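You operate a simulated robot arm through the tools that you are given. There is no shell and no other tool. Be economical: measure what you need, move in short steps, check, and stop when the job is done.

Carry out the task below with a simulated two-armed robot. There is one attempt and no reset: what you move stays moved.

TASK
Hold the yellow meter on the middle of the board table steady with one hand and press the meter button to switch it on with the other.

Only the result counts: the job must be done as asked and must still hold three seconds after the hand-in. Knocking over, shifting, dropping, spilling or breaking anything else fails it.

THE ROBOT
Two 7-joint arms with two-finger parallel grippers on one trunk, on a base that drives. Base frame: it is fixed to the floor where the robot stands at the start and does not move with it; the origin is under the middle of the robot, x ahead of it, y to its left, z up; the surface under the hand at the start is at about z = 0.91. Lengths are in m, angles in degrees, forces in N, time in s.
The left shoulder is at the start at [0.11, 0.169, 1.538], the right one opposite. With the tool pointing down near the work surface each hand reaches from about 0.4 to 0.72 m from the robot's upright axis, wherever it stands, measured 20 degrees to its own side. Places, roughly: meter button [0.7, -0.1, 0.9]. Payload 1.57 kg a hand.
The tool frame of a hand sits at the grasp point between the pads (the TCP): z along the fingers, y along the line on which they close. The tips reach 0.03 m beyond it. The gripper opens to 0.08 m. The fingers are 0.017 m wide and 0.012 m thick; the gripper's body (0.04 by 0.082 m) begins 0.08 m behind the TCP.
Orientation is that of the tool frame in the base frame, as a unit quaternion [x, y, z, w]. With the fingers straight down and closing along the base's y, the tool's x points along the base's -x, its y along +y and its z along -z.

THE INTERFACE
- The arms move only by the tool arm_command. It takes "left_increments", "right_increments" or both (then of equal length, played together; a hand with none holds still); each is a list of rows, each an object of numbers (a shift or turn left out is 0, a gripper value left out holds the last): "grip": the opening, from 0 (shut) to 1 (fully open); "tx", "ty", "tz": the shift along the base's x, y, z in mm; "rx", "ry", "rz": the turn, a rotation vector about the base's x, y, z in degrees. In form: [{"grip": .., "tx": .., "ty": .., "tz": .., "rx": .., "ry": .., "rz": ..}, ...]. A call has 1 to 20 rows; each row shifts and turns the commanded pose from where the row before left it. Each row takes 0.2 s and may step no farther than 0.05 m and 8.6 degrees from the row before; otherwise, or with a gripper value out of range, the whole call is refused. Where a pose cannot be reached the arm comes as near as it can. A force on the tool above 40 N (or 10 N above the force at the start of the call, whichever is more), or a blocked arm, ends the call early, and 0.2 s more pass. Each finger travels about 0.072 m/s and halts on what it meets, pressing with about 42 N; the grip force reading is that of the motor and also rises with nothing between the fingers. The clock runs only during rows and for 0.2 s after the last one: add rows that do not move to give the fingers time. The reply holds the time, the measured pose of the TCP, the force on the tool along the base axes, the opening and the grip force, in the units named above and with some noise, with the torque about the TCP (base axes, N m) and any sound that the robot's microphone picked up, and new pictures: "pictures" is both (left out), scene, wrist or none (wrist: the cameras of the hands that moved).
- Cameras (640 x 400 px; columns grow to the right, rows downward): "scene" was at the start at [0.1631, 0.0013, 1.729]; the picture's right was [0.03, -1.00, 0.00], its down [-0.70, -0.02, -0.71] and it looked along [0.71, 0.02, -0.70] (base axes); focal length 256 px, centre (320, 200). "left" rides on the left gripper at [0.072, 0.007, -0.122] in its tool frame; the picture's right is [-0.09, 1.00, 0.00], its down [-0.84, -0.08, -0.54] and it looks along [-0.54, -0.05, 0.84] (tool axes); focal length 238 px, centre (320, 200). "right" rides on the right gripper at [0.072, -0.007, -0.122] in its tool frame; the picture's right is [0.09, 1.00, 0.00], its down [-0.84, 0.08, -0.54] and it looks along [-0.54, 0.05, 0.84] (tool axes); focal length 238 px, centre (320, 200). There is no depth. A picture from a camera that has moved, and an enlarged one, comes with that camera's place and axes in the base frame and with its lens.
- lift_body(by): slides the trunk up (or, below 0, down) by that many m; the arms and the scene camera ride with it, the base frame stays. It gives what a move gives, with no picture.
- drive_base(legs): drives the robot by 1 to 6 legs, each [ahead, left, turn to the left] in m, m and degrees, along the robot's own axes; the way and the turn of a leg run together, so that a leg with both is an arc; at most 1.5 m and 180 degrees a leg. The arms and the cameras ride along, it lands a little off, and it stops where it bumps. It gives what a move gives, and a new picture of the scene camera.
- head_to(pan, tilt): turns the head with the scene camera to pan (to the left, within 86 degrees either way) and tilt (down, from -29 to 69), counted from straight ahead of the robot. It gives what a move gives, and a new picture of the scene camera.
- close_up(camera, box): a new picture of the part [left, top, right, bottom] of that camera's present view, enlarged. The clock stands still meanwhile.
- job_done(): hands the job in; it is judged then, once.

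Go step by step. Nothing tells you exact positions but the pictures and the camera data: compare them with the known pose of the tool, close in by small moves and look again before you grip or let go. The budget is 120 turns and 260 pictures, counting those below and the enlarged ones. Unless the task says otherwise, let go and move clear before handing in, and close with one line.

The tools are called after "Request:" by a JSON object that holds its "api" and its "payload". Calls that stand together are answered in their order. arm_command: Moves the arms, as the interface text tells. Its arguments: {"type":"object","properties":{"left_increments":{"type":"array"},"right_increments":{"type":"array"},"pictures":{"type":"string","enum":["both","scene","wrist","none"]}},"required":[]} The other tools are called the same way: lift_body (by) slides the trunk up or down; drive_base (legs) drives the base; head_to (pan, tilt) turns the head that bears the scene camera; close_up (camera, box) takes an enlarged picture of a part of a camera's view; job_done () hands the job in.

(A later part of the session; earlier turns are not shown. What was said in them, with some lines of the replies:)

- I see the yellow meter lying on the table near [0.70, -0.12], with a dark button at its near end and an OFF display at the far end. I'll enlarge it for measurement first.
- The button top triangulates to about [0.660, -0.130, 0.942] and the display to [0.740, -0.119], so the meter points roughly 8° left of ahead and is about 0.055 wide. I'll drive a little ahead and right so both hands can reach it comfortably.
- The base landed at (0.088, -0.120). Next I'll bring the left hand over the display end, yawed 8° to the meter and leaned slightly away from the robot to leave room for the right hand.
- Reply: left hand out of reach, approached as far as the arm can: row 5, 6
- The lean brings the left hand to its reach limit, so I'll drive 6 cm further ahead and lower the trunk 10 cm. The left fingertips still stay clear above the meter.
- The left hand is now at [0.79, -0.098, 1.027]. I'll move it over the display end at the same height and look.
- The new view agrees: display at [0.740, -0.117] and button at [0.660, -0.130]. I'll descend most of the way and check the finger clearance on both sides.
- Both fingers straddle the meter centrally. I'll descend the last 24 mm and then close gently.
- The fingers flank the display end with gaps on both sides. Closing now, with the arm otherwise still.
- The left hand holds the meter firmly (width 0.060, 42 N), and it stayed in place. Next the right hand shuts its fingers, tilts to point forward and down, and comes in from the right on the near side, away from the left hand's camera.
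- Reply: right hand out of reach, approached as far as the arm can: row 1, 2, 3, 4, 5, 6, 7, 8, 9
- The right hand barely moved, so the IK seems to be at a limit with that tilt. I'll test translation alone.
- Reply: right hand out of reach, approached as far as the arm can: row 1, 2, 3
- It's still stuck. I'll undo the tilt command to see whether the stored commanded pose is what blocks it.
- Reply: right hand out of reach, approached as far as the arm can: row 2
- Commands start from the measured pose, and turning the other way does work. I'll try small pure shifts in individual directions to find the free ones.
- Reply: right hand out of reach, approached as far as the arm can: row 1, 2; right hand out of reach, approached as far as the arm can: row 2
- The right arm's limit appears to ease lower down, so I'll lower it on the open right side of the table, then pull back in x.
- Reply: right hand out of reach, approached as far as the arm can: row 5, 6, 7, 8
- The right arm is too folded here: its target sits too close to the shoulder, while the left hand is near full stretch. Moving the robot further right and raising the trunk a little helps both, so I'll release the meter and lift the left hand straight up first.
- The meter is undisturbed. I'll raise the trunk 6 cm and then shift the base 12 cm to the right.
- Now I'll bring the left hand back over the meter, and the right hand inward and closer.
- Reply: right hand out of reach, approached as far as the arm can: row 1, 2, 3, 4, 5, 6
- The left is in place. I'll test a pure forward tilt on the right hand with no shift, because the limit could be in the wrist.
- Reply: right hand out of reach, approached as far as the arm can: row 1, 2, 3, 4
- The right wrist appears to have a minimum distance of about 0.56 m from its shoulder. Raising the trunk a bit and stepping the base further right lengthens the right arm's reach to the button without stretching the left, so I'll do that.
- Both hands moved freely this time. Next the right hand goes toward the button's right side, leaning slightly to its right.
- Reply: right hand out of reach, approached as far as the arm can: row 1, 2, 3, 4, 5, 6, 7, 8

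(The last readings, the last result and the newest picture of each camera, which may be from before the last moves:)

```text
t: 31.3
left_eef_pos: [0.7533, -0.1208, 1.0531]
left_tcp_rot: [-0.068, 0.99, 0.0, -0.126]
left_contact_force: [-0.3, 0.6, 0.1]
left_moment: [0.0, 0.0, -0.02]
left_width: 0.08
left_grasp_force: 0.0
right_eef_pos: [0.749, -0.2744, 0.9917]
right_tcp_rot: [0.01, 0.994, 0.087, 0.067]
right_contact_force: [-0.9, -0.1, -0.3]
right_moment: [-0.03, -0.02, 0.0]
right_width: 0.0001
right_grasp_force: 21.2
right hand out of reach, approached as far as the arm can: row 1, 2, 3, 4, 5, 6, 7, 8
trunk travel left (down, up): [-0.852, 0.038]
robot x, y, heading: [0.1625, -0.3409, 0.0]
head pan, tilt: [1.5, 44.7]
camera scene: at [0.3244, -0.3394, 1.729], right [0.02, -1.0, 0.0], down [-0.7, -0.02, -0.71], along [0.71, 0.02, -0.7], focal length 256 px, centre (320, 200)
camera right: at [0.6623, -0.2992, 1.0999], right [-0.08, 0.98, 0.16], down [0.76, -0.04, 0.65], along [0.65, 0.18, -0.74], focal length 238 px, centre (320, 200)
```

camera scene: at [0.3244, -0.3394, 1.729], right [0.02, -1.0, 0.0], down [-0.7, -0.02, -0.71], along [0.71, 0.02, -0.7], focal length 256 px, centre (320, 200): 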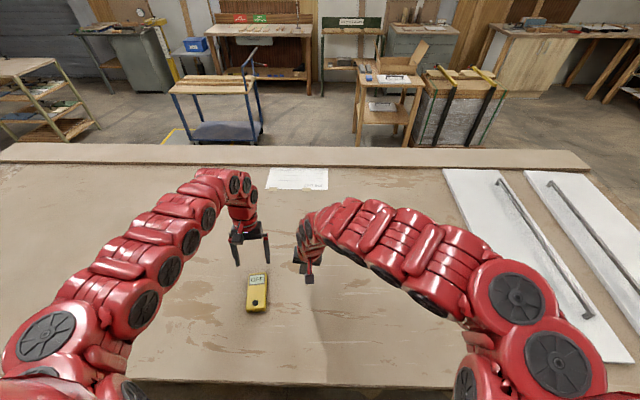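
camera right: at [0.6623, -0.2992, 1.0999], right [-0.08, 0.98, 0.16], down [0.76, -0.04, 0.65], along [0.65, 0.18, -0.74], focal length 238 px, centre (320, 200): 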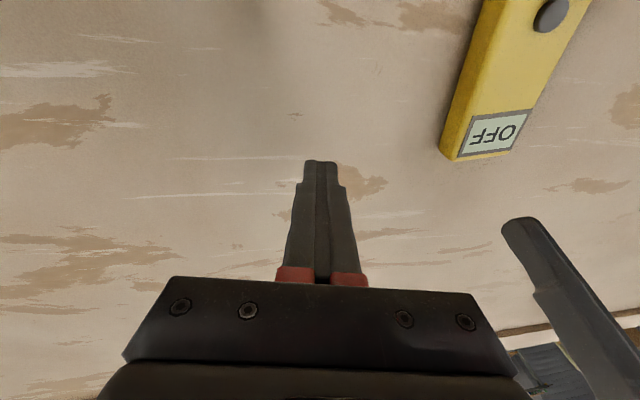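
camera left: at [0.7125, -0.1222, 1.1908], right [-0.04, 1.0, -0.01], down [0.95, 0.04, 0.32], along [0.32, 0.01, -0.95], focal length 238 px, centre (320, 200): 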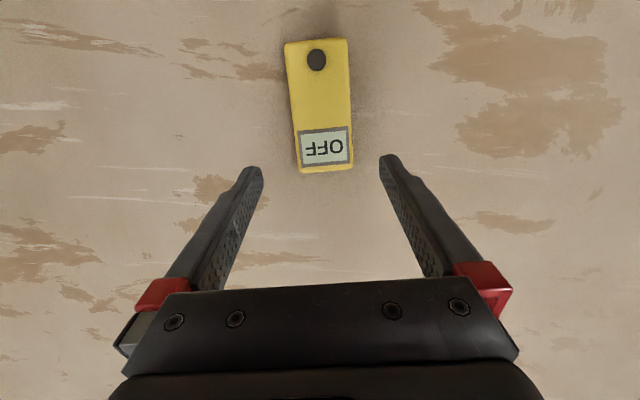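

The right arm's limit still matches a 0.57 m minimum, and the button pose should sit just outside it. I'll step another 4 cm right for margin, then grip the meter with the left before bringing the right in.

Request:
{"api": "drive_base", "payload": {"legs": [[0.0, -0.04, 0]]}}

Request:
{"api": "arm_command", "payload": {"left_increments": [{"ty": 22}, {"ty": 20}, {"tz": -20}, {"tz": -20}, {"tz": -15}, {}, {}]}}

Request:
{"api": "close_up", "payload": {"camera": "scene", "box": [195, 220, 291, 300]}}

```text
t: 32.1
left_eef_pos: [0.7527, -0.1544, 1.053]
left_tcp_rot: [-0.068, 0.99, -0.003, -0.125]
left_contact_force: [-0.6, 0.3, -0.3]
left_moment: [-0.09, -0.01, 0.02]
left_width: 0.08
left_grasp_force: 0.0
right_eef_pos: [0.7512, -0.3078, 0.9911]
right_tcp_rot: [0.009, 0.994, 0.085, 0.066]
right_contact_force: [-1.0, 0.6, 0.2]
right_moment: [-0.04, 0.03, 0.04]
right_width: 0.0
right_grasp_force: 21.1
trunk travel left (down, up): [-0.852, 0.038]
robot x, y, heading: [0.1629, -0.3783, 0.3]
head pan, tilt: [1.5, 44.7]
camera scene: at [0.3244, -0.3699, 1.7289], right [0.03, -1.0, 0.0], down [-0.7, -0.02, -0.71], along [0.71, 0.01, -0.7], focal length 256 px, centre (320, 200)
```

scene: 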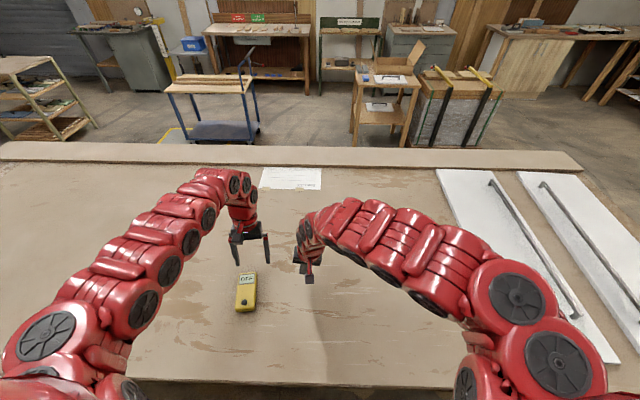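

```text
t: 33.7
left_eef_pos: [0.7499, -0.1149, 0.9993]
left_tcp_rot: [-0.068, 0.99, 0.001, -0.126]
left_contact_force: [0.2, -0.3, 0.7]
left_moment: [0.01, 0.01, -0.05]
left_width: 0.0805
left_grasp_force: 0.1
right_eef_pos: [0.75, -0.3132, 0.9909]
right_tcp_rot: [0.009, 0.994, 0.088, 0.067]
right_contact_force: [0.3, -0.5, 0.3]
right_moment: [-0.01, -0.01, -0.02]
right_width: 0.0
right_grasp_force: 21.1
trunk travel left (down, up): [-0.852, 0.038]
robot x, y, heading: [0.1609, -0.3785, 0.1]
head pan, tilt: [1.5, 44.7]
camera scene: at [0.3243, -0.377, 1.729], right [0.02, -1.0, 0.0], down [-0.7, -0.02, -0.71], along [0.71, 0.02, -0.7], focal length 256 px, centre (320, 200)
camera left: at [0.7114, -0.117, 1.1358], right [-0.05, 1.0, -0.01], down [0.95, 0.04, 0.32], along [0.32, 0.01, -0.95], focal length 238 px, centre (320, 200)
```

scene: 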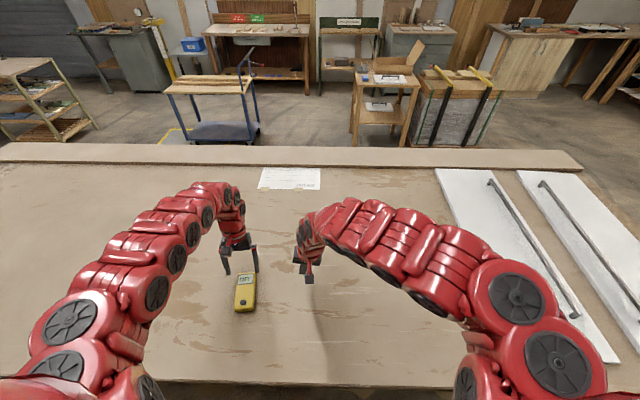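
left: 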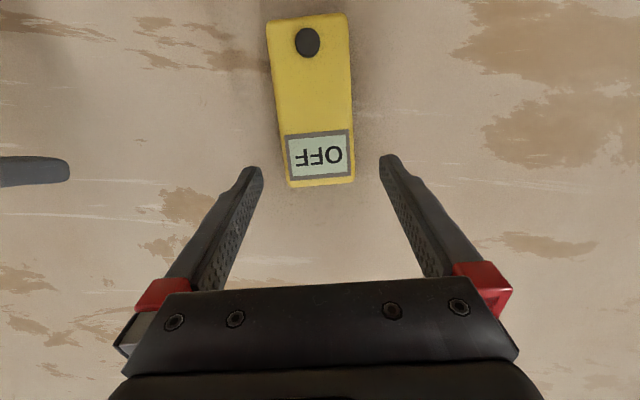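

```text
5.00 times, centred on (243, 260) of scene
camera zoom: at [0.3243, -0.377, 1.729], right [0.02, -1.0, 0.0], down [-0.7, -0.02, -0.71], along [0.71, 0.02, -0.7], focal length 1279 px, centre (705, -100)
```

zoom: 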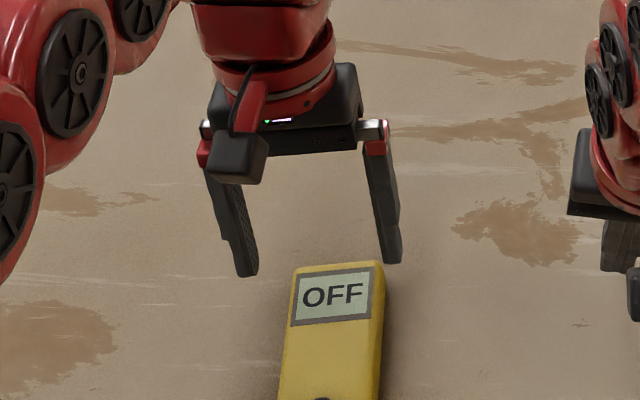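

The left fingers are centred over the display end again. I'll descend to the grasp height and close.

Request:
{"api": "arm_command", "payload": {"left_increments": [{"ty": -2, "tz": -17}, {"tz": -17}, {"tz": -16}, {}, {"grip": 0.8}, {"grip": 0.7}, {"grip": 0.6}, {"grip": 0.5}, {"grip": 0.5}], "pictures": "wrist"}}

Request:
{"api": "close_up", "payload": {"camera": "scene", "box": [195, 240, 291, 320]}}

```text
t: 35.7
left_eef_pos: [0.7528, -0.1181, 0.9497]
left_tcp_rot: [-0.068, 0.99, -0.001, -0.125]
left_contact_force: [0.1, -0.2, 0.2]
left_moment: [-0.07, -0.05, -0.07]
left_width: 0.0594
left_grasp_force: 42.0
right_eef_pos: [0.7501, -0.3136, 0.9909]
right_tcp_rot: [0.01, 0.994, 0.088, 0.066]
right_contact_force: [-0.1, -0.2, -0.1]
right_moment: [-0.02, 0.02, 0.0]
right_width: 0.0001
right_grasp_force: 21.5
trunk travel left (down, up): [-0.852, 0.038]
robot x, y, heading: [0.1629, -0.3819, 0.0]
head pan, tilt: [1.5, 44.7]
camera left: at [0.7133, -0.1193, 1.086], right [-0.05, 1.0, -0.01], down [0.95, 0.04, 0.32], along [0.32, 0.01, -0.95], focal length 238 px, centre (320, 200)
```

left: 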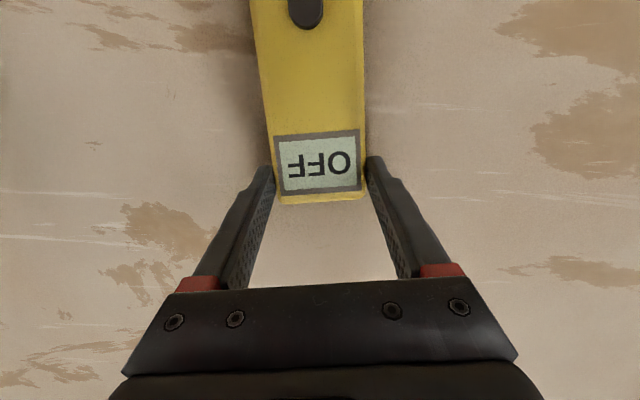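

```text
5.00 times, centred on (243, 280) of scene
camera zoom: at [0.3243, -0.3775, 1.729], right [0.02, -1.0, 0.0], down [-0.7, -0.02, -0.71], along [0.71, 0.02, -0.7], focal length 1279 px, centre (705, -200)
```

zoom: 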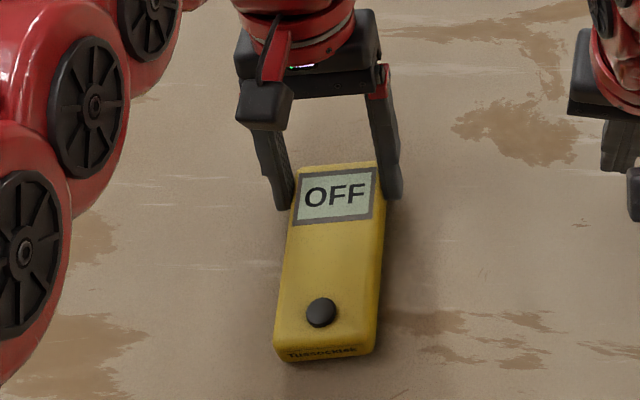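

The left grip is firm again and the meter hasn't moved. I'll bring the right hand in low from the right in short steps.

Request:
{"api": "arm_command", "payload": {"right_increments": [{"tx": -6, "ty": 22, "tz": 3}, {"tx": -8, "ty": 22, "tz": 3}, {"tx": -10, "ty": 20, "tz": 3}, {"tx": -13, "ty": 20}, {"tx": -13, "ty": 20}, {}]}}

Request:
{"api": "close_up", "payload": {"camera": "scene", "box": [205, 230, 317, 320]}}

```text
t: 37.1
left_eef_pos: [0.754, -0.1174, 0.9479]
left_tcp_rot: [-0.068, 0.99, 0.001, -0.124]
left_contact_force: [-0.7, 0.8, 1.1]
left_moment: [-0.04, -0.01, -0.05]
left_width: 0.0593
left_grasp_force: 41.6
right_eef_pos: [0.7003, -0.2093, 1.0014]
right_tcp_rot: [0.01, 0.994, 0.087, 0.067]
right_contact_force: [-0.6, -0.1, 0.4]
right_moment: [0.01, 0.01, 0.02]
right_width: 0.0
right_grasp_force: 21.3
trunk travel left (down, up): [-0.852, 0.038]
robot x, y, heading: [0.1608, -0.3804, 0.1]
head pan, tilt: [1.5, 44.7]
camera scene: at [0.3242, -0.3779, 1.729], right [0.02, -1.0, 0.0], down [-0.7, -0.02, -0.71], along [0.71, 0.02, -0.7], focal length 256 px, centre (320, 200)
camera right: at [0.6122, -0.2332, 1.1101], right [-0.08, 0.98, 0.16], down [0.76, -0.04, 0.65], along [0.65, 0.18, -0.74], focal length 238 px, centre (320, 200)
```

scene: 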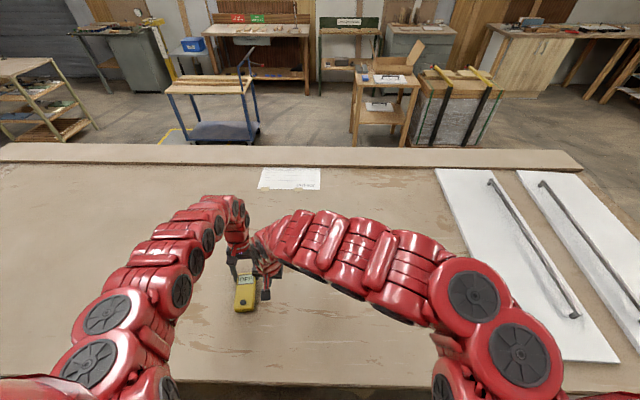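
right: 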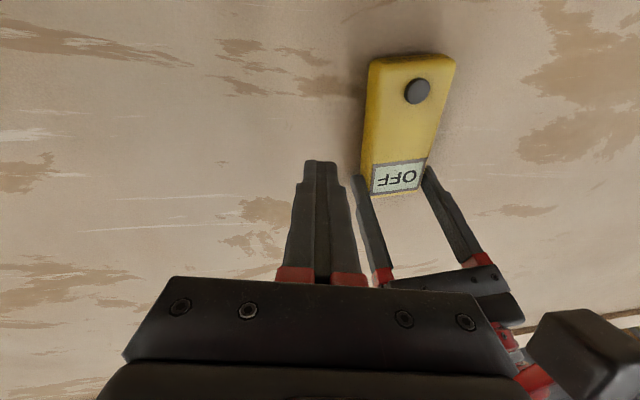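

```text
4.44 times, centred on (261, 275) of scene
camera zoom: at [0.3242, -0.3779, 1.729], right [0.02, -1.0, 0.0], down [-0.7, -0.02, -0.71], along [0.71, 0.02, -0.7], focal length 1137 px, centre (582, -133)
```

zoom: 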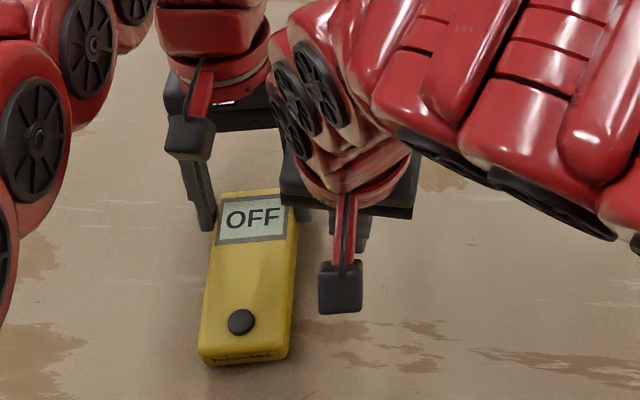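

The path looks clear. I'll move diagonally to hover over the button, pulling back in x a bit first to keep away from the left hand's camera.

Request:
{"api": "arm_command", "payload": {"right_increments": [{"tx": -11, "ty": 12}, {"tx": -10, "ty": 14}, {"tx": -8, "ty": 16}, {}]}}

Request:
{"api": "close_up", "payload": {"camera": "scene", "box": [205, 230, 317, 320]}}

```text
t: 38.1
left_eef_pos: [0.7533, -0.1185, 0.9501]
left_tcp_rot: [-0.068, 0.99, 0.0, -0.125]
left_contact_force: [-0.3, 0.5, 1.4]
left_moment: [-0.04, 0.0, -0.04]
left_width: 0.0594
left_grasp_force: 42.5
right_eef_pos: [0.6698, -0.1677, 1.0026]
right_tcp_rot: [0.009, 0.994, 0.087, 0.066]
right_contact_force: [-0.8, 0.9, 0.2]
right_moment: [0.02, -0.01, 0.0]
right_width: 0.0
right_grasp_force: 21.9
trunk travel left (down, up): [-0.852, 0.038]
robot x, y, heading: [0.1617, -0.3765, 0.1]
head pan, tilt: [1.5, 44.7]
camera scene: at [0.3242, -0.3781, 1.729], right [0.02, -1.0, 0.0], down [-0.7, -0.02, -0.71], along [0.71, 0.02, -0.7], focal length 256 px, centre (320, 200)
camera right: at [0.5825, -0.1909, 1.1101], right [-0.08, 0.98, 0.16], down [0.76, -0.04, 0.65], along [0.65, 0.18, -0.74], focal length 238 px, centre (320, 200)
```

scene: 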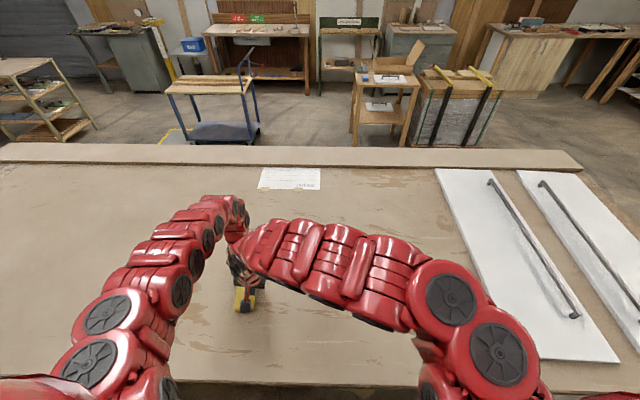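
right: 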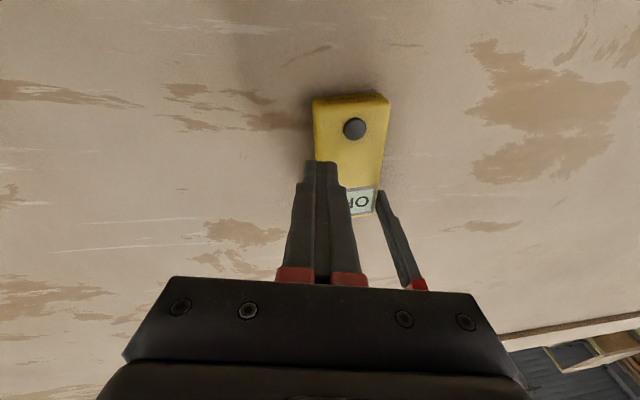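

```text
4.44 times, centred on (261, 275) of scene
camera zoom: at [0.3242, -0.3781, 1.729], right [0.02, -1.0, 0.0], down [-0.7, -0.02, -0.71], along [0.71, 0.02, -0.7], focal length 1137 px, centre (582, -133)
```

zoom: 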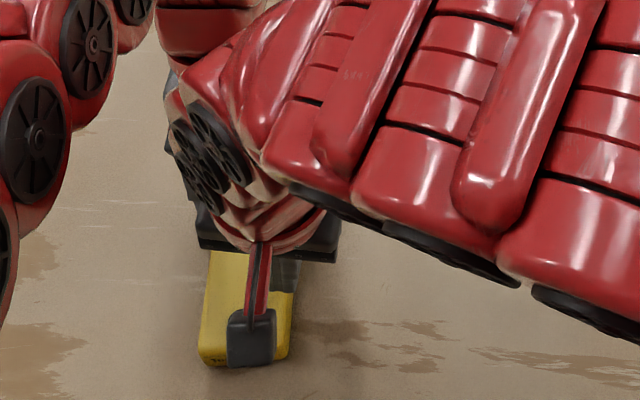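

The fingertip needs about 38 mm more to the left. To keep the right wrist away from the left arm, I'll lean the tool further right by 10° as I shift, so the wrist nearly stays put.

Request:
{"api": "arm_command", "payload": {"right_increments": [{"tx": -2, "ty": 10, "rx": 2.5}, {"tx": -2, "ty": 10, "rx": 2.5}, {"tx": -2, "ty": 9, "rx": 2.5}, {"tx": -2, "ty": 9, "rx": 2.5}, {}], "pictures": "both"}}

Request:
{"api": "close_up", "payload": {"camera": "right", "box": [272, 100, 400, 180]}}

```text
t: 39.3
left_eef_pos: [0.7524, -0.1176, 0.9497]
left_tcp_rot: [-0.068, 0.99, 0.0, -0.125]
left_contact_force: [0.3, -0.1, 2.1]
left_moment: [-0.13, -0.01, 0.03]
left_width: 0.0593
left_grasp_force: 42.3
right_eef_pos: [0.6618, -0.1285, 1.0017]
right_tcp_rot: [0.016, 0.982, 0.174, 0.066]
right_contact_force: [1.1, 0.2, -0.6]
right_moment: [0.0, 0.0, -0.03]
right_width: 0.0002
right_grasp_force: 21.6
trunk travel left (down, up): [-0.852, 0.038]
robot x, y, heading: [0.1581, -0.3768, -0.0]
head pan, tilt: [1.5, 44.7]
camera scene: at [0.3241, -0.3777, 1.729], right [0.02, -1.0, 0.0], down [-0.7, -0.02, -0.71], along [0.71, 0.02, -0.7], focal length 256 px, centre (320, 200)
camera right: at [0.5749, -0.1714, 1.1038], right [-0.08, 0.94, 0.33], down [0.76, -0.16, 0.63], along [0.65, 0.3, -0.7], focal length 238 px, centre (320, 200)
```

scene: 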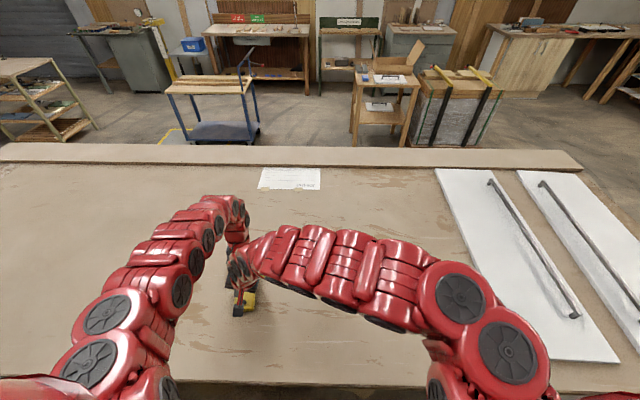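
right: 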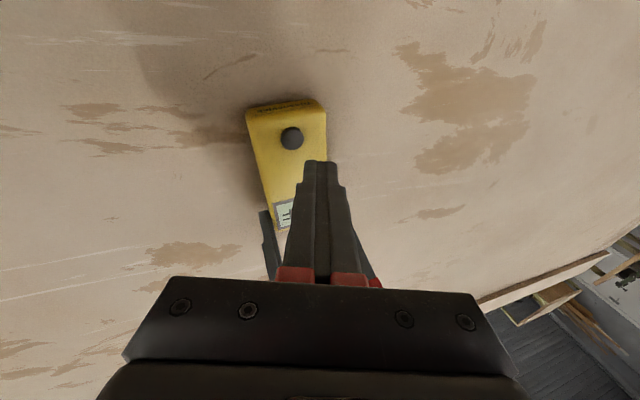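

```text
5.00 times, centred on (336, 140) of right
camera zoom: at [0.5749, -0.1714, 1.1038], right [-0.08, 0.94, 0.33], down [0.76, -0.16, 0.63], along [0.65, 0.3, -0.7], focal length 1192 px, centre (240, 500)
```

zoom: 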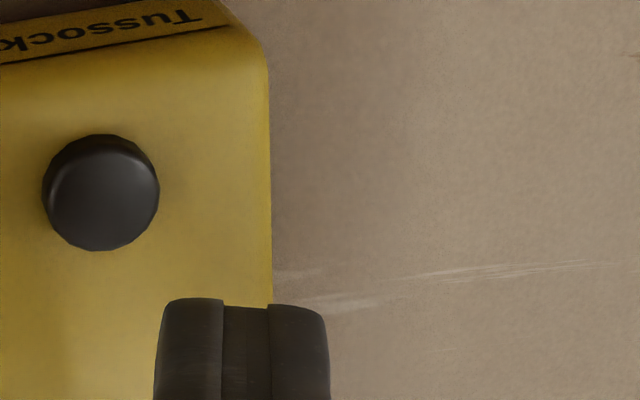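

The lowest corner of the closed tips sits almost directly over the button at about [0.659, -0.129], with roughly 27 mm to go. I'll descend 20 mm and look again.

Request:
{"api": "arm_command", "payload": {"right_increments": [{"tz": -10}, {"tz": -10}, {}], "pictures": "none"}}

Request:
{"api": "close_up", "payload": {"camera": "right", "box": [240, 100, 368, 180]}}

Request:
{"api": "close_up", "payload": {"camera": "scene", "box": [205, 230, 317, 320]}}

```text
t: 40.1
left_eef_pos: [0.752, -0.1172, 0.9485]
left_tcp_rot: [-0.067, 0.99, 0.0, -0.124]
left_contact_force: [0.3, -0.1, 2.0]
left_moment: [-0.15, -0.02, -0.06]
left_width: 0.0594
left_grasp_force: 41.7
right_eef_pos: [0.6641, -0.1285, 0.9816]
right_tcp_rot: [0.016, 0.982, 0.174, 0.066]
right_contact_force: [0.1, -0.1, 0.4]
right_moment: [-0.02, -0.02, 0.02]
right_width: 0.0002
right_grasp_force: 21.0
trunk travel left (down, up): [-0.852, 0.038]
robot x, y, heading: [0.1592, -0.3798, 0.1]
head pan, tilt: [1.5, 44.7]
```

```text
5.00 times, centred on (304, 140) of right
camera zoom: at [0.5754, -0.171, 1.0839], right [-0.08, 0.94, 0.33], down [0.76, -0.16, 0.63], along [0.65, 0.3, -0.7], focal length 1192 px, centre (400, 500)
```

zoom: 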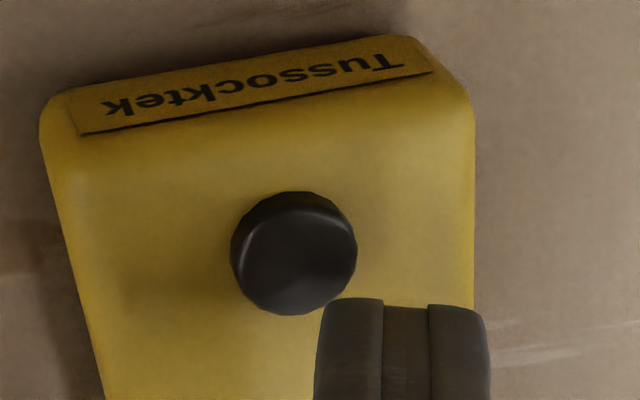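

```text
4.44 times, centred on (261, 275) of scene
camera zoom: at [0.3241, -0.3777, 1.7291], right [0.02, -1.0, 0.0], down [-0.7, -0.02, -0.71], along [0.71, 0.02, -0.7], focal length 1137 px, centre (582, -133)
```

zoom: 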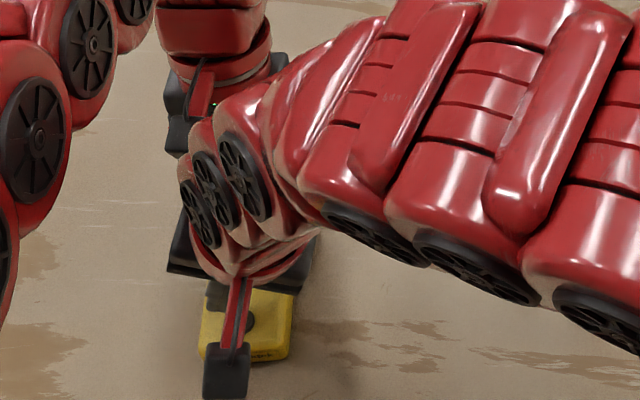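

The tip corner is about 4 mm forward and 3 mm left of the button centre. I'll shift back and right by about 6 and 5 mm, then descend 5 mm and check.

Request:
{"api": "arm_command", "payload": {"right_increments": [{"tx": -6, "ty": -5}, {"tz": -4}, {}], "pictures": "none"}}

Request:
{"api": "close_up", "payload": {"camera": "right", "box": [240, 100, 368, 180]}}

```text
t: 40.9
left_eef_pos: [0.7528, -0.1186, 0.9485]
left_tcp_rot: [-0.068, 0.99, 0.0, -0.125]
left_contact_force: [-0.5, 0.6, 2.0]
left_moment: [-0.08, -0.04, -0.03]
left_width: 0.0594
left_grasp_force: 42.6
right_eef_pos: [0.6574, -0.1323, 0.9776]
right_tcp_rot: [0.015, 0.983, 0.173, 0.066]
right_contact_force: [-0.1, -0.2, -0.8]
right_moment: [0.0, -0.03, 0.03]
right_width: 0.0
right_grasp_force: 21.4
trunk travel left (down, up): [-0.852, 0.038]
robot x, y, heading: [0.1601, -0.3756, 0.0]
head pan, tilt: [1.5, 44.7]
```

```text
5.00 times, centred on (304, 140) of right
camera zoom: at [0.5692, -0.1764, 1.0794], right [-0.08, 0.94, 0.33], down [0.76, -0.16, 0.63], along [0.65, 0.3, -0.7], focal length 1192 px, centre (400, 500)
```

zoom: 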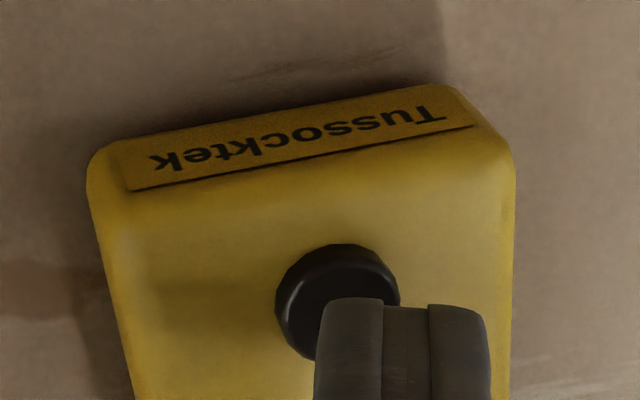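

The tip now overlaps the button well, with no contact yet. I'll press down in small steps.

Request:
{"api": "arm_command", "payload": {"right_increments": [{"tz": -1.5}, {"tz": -1.5}, {"tz": -1.5}, {}], "pictures": "none"}}

Request:
{"api": "close_up", "payload": {"camera": "right", "box": [240, 100, 368, 180]}}

```text
t: 41.9
left_eef_pos: [0.7526, -0.1176, 0.9484]
left_tcp_rot: [-0.068, 0.99, 0.0, -0.125]
left_contact_force: [-0.9, 0.6, -0.8]
left_moment: [-0.13, -0.14, -0.07]
left_width: 0.0592
left_grasp_force: 42.0
right_eef_pos: [0.657, -0.1337, 0.9722]
right_tcp_rot: [0.017, 0.982, 0.174, 0.065]
right_contact_force: [-0.4, -0.4, 3.2]
right_moment: [-0.02, 0.01, -0.02]
right_width: 0.0004
right_grasp_force: 21.2
trunk travel left (down, up): [-0.852, 0.038]
robot x, y, heading: [0.1578, -0.3795, -0.0]
head pan, tilt: [1.5, 44.7]
heard: click
```

```text
5.00 times, centred on (304, 140) of right
camera zoom: at [0.5691, -0.1767, 1.0747], right [-0.08, 0.94, 0.33], down [0.76, -0.16, 0.63], along [0.65, 0.3, -0.7], focal length 1192 px, centre (400, 500)
```

zoom: 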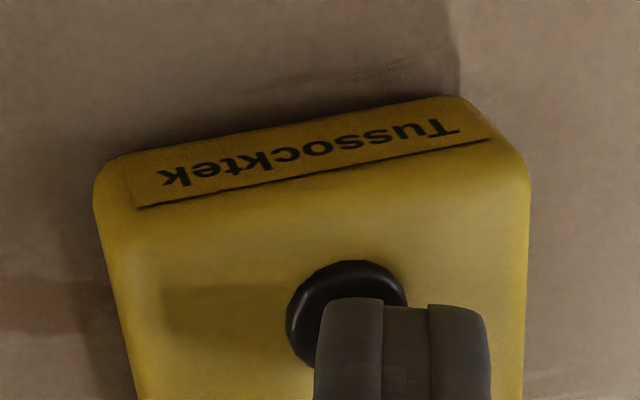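

A click was heard. I'll check the display in the left wrist view before lifting.

Request:
{"api": "close_up", "payload": {"camera": "left", "box": [240, 100, 400, 220]}}

```text
3.33 times, centred on (320, 160) of left
camera zoom: at [0.713, -0.1193, 1.0861], right [-0.05, 1.0, -0.01], down [0.95, 0.04, 0.32], along [0.32, 0.01, -0.95], focal length 794 px, centre (320, 333)
```

zoom: 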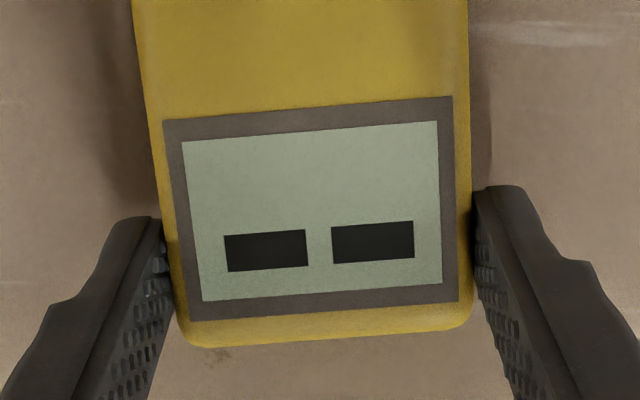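

The display changed from OFF to two dashes, perhaps a start-up stage. I'll hold still for a second and look again.

Request:
{"api": "arm_command", "payload": {"right_increments": [{}, {}, {}, {}, {}], "pictures": "none"}}

Request:
{"api": "close_up", "payload": {"camera": "left", "box": [240, 100, 400, 220]}}

```text
t: 43.1
left_eef_pos: [0.7528, -0.1187, 0.949]
left_tcp_rot: [-0.068, 0.99, -0.001, -0.125]
left_contact_force: [-0.4, 0.6, 0.4]
left_moment: [-0.12, 0.01, 0.0]
left_width: 0.0595
left_grasp_force: 41.2
right_eef_pos: [0.6562, -0.1331, 0.9723]
right_tcp_rot: [0.016, 0.982, 0.174, 0.066]
right_contact_force: [0.6, 0.3, 2.9]
right_moment: [0.0, -0.02, -0.03]
right_width: 0.0
right_grasp_force: 21.0
trunk travel left (down, up): [-0.852, 0.038]
robot x, y, heading: [0.1605, -0.3785, -0.1]
head pan, tilt: [1.5, 44.7]
```

```text
3.33 times, centred on (320, 160) of left
camera zoom: at [0.713, -0.1193, 1.0861], right [-0.05, 1.0, -0.01], down [0.95, 0.04, 0.32], along [0.32, 0.01, -0.95], focal length 794 px, centre (320, 333)
```

zoom: 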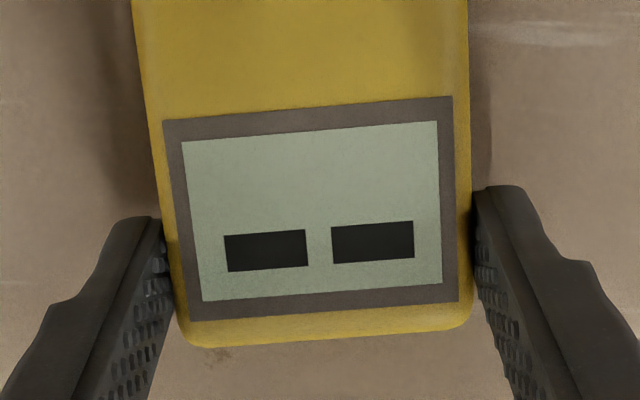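

It still shows dashes while pressed. I'll lift the finger straight off and see what the display does.

Request:
{"api": "arm_command", "payload": {"right_increments": [{"tz": 4}, {"tz": 6}, {}, {}], "pictures": "none"}}

Request:
{"api": "close_up", "payload": {"camera": "left", "box": [240, 100, 400, 220]}}

```text
t: 44.1
left_eef_pos: [0.7525, -0.1171, 0.9492]
left_tcp_rot: [-0.069, 0.99, -0.001, -0.125]
left_contact_force: [-0.3, -0.1, 2.4]
left_moment: [-0.12, 0.13, -0.08]
left_width: 0.0594
left_grasp_force: 42.3
right_eef_pos: [0.6573, -0.134, 0.9817]
right_tcp_rot: [0.016, 0.982, 0.174, 0.066]
right_contact_force: [0.5, -0.4, -0.5]
right_moment: [0.01, -0.01, 0.0]
right_width: 0.0
right_grasp_force: 20.9
trunk travel left (down, up): [-0.852, 0.038]
robot x, y, heading: [0.1603, -0.3797, 0.1]
head pan, tilt: [1.5, 44.7]
```

```text
3.33 times, centred on (320, 160) of left
camera zoom: at [0.713, -0.1193, 1.0861], right [-0.05, 1.0, -0.01], down [0.95, 0.04, 0.32], along [0.32, 0.01, -0.95], focal length 794 px, centre (320, 333)
```

zoom: 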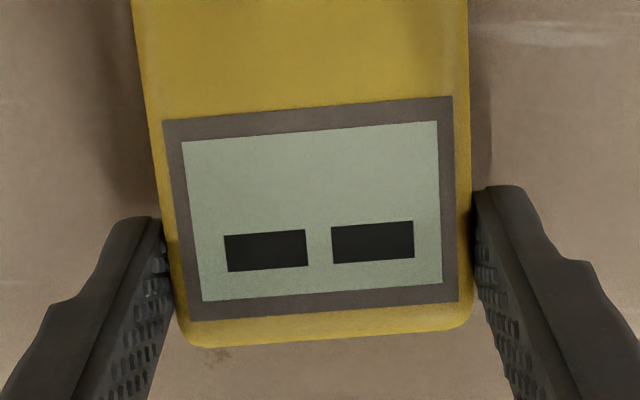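

The display stays changed after release, so the meter is no longer OFF. I'll wait a few seconds to see whether the reading changes before backing off.

Request:
{"api": "arm_command", "payload": {"right_increments": [{"tz": 8}, {}, {}, {}, {}, {}, {}, {}, {}, {}, {}, {}, {}, {}, {}], "pictures": "none"}}

Request:
{"api": "close_up", "payload": {"camera": "left", "box": [200, 0, 440, 220]}}

```text
t: 47.3
left_eef_pos: [0.7521, -0.1183, 0.9482]
left_tcp_rot: [-0.069, 0.99, 0.0, -0.124]
left_contact_force: [-0.1, 0.6, 2.5]
left_moment: [-0.13, 0.02, 0.0]
left_width: 0.0592
left_grasp_force: 42.0
right_eef_pos: [0.6575, -0.1342, 0.9904]
right_tcp_rot: [0.015, 0.982, 0.174, 0.066]
right_contact_force: [-0.9, 0.4, -0.3]
right_moment: [-0.02, -0.01, 0.02]
right_width: 0.0
right_grasp_force: 21.3
trunk travel left (down, up): [-0.852, 0.038]
robot x, y, heading: [0.1639, -0.3764, 0.0]
head pan, tilt: [1.5, 44.7]
```

```text
1.82 times, centred on (320, 110) of left
camera zoom: at [0.713, -0.1193, 1.0861], right [-0.05, 1.0, -0.01], down [0.95, 0.04, 0.32], along [0.32, 0.01, -0.95], focal length 433 px, centre (320, 364)
```

zoom: 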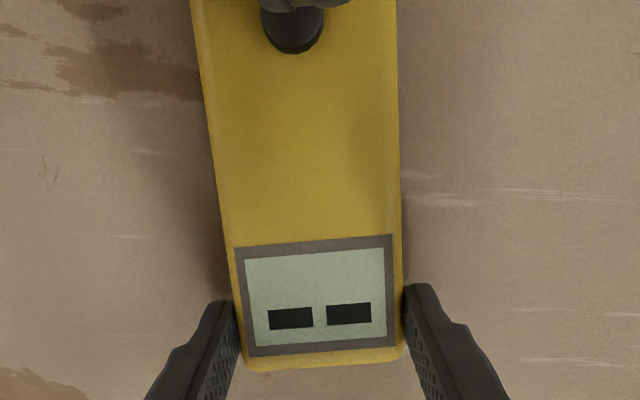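

The meter stays on with a steady "--" reading. I'll back the right hand out along the way it came and check once more from the scene camera.

Request:
{"api": "arm_command", "payload": {"right_increments": [{"tx": 2, "ty": -9, "rx": -2.5, "tz": 5}, {"tx": 4, "ty": -10, "rx": -2.5, "tz": 5}, {"tx": 4, "ty": -10, "rx": -2.5}, {"tx": 4, "ty": -10, "rx": -2.5}, {"tx": 8, "ty": -14}, {"tx": 10, "ty": -14}, {"tx": 12, "ty": -14}, {"tx": 13, "ty": -20}, {"tx": 13, "ty": -20}, {"tx": 10, "ty": -20}, {"tx": 8, "ty": -22}, {}], "pictures": "scene"}}

Request:
{"api": "close_up", "payload": {"camera": "scene", "box": [195, 240, 291, 320]}}

```text
t: 49.9
left_eef_pos: [0.7524, -0.1169, 0.949]
left_tcp_rot: [-0.069, 0.99, 0.0, -0.125]
left_contact_force: [-1.0, 0.0, 2.6]
left_moment: [-0.16, 0.02, 0.07]
left_width: 0.0593
left_grasp_force: 41.5
right_eef_pos: [0.7478, -0.2951, 0.9993]
right_tcp_rot: [0.01, 0.994, 0.087, 0.065]
right_contact_force: [-0.5, 0.1, 0.5]
right_moment: [0.01, -0.01, -0.03]
right_width: 0.0
right_grasp_force: 21.5
right hand out of reach, approached as far as the arm can: row 11
trunk travel left (down, up): [-0.852, 0.038]
robot x, y, heading: [0.1645, -0.3751, 0.1]
head pan, tilt: [1.5, 44.7]
camera scene: at [0.3238, -0.3772, 1.7291], right [0.02, -1.0, 0.0], down [-0.7, -0.02, -0.71], along [0.71, 0.02, -0.7], focal length 256 px, centre (320, 200)
```

scene: 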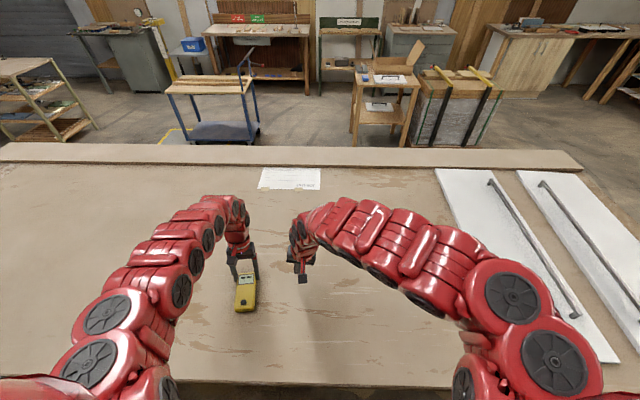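

```text
5.00 times, centred on (243, 280) of scene
camera zoom: at [0.3238, -0.3772, 1.7291], right [0.02, -1.0, 0.0], down [-0.7, -0.02, -0.71], along [0.71, 0.02, -0.7], focal length 1279 px, centre (705, -200)
```

zoom: 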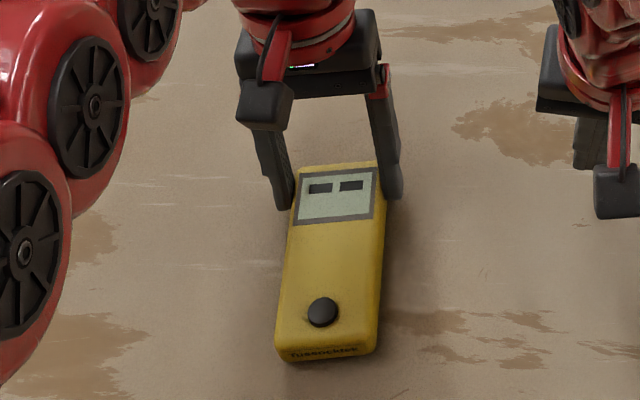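

The display has read two blocks instead of OFF for several seconds, and the meter hasn't moved. Next the left hand releases and lifts straight clear.

Request:
{"api": "arm_command", "payload": {"left_increments": [{"grip": 0.8}, {"grip": 1}, {"grip": 1}, {}, {"tz": 20}, {"tz": 25}, {"tz": 25}, {"tz": 25}, {}], "pictures": "both"}}

Request:
{"api": "close_up", "payload": {"camera": "scene", "box": [195, 240, 291, 320]}}

```text
t: 51.9
left_eef_pos: [0.7526, -0.1185, 1.0427]
left_tcp_rot: [-0.067, 0.99, -0.001, -0.126]
left_contact_force: [-0.3, 0.5, -0.2]
left_moment: [0.01, 0.02, -0.04]
left_width: 0.0801
left_grasp_force: 0.0
right_eef_pos: [0.7467, -0.2949, 0.9987]
right_tcp_rot: [0.01, 0.994, 0.087, 0.065]
right_contact_force: [-0.1, -0.2, 0.2]
right_moment: [0.01, 0.02, -0.01]
right_width: 0.0002
right_grasp_force: 21.8
trunk travel left (down, up): [-0.852, 0.038]
robot x, y, heading: [0.1623, -0.3795, 0.2]
head pan, tilt: [1.5, 44.7]
camera scene: at [0.3246, -0.3772, 1.729], right [0.02, -1.0, 0.0], down [-0.7, -0.02, -0.71], along [0.71, 0.02, -0.7], focal length 256 px, centre (320, 200)
camera left: at [0.7132, -0.1195, 1.1799], right [-0.04, 1.0, -0.01], down [0.95, 0.04, 0.32], along [0.32, 0.01, -0.95], focal length 238 px, centre (320, 200)
```

scene: 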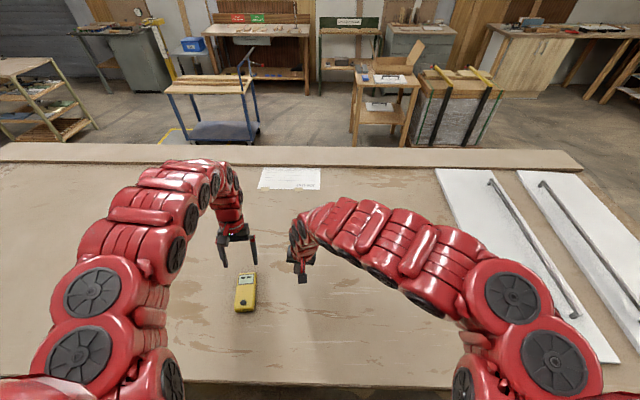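
left: 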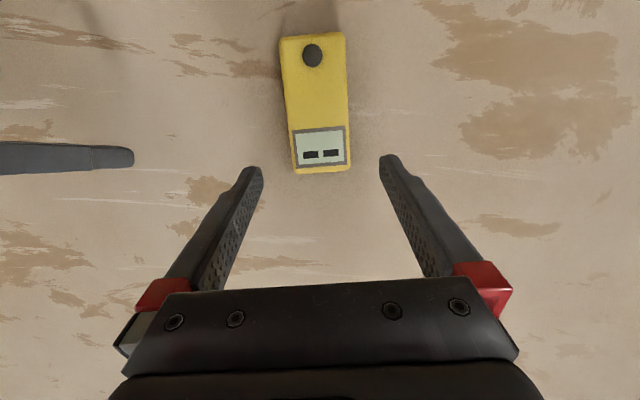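

```text
5.00 times, centred on (243, 280) of scene
camera zoom: at [0.3246, -0.3772, 1.729], right [0.02, -1.0, 0.0], down [-0.7, -0.02, -0.71], along [0.71, 0.02, -0.7], focal length 1279 px, centre (705, -200)
```

zoom: 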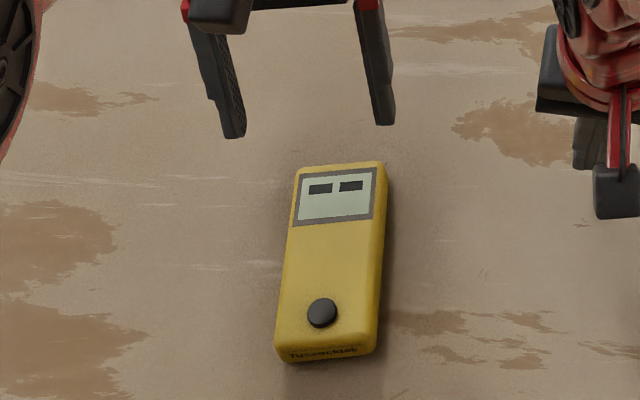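

The meter sits where it was, its display has changed from OFF and stayed that way, and both hands are clear. I'm handing in.

Request:
{"api": "job_done", "payload": {}}

```text
The job is handed in.
```

I held the meter with the left hand and pressed its button with the right. It clicked, and the display changed from OFF to two steady dark blocks, which I take to mean on because it never showed the word ON; both hands are clear and nothing else was disturbed.
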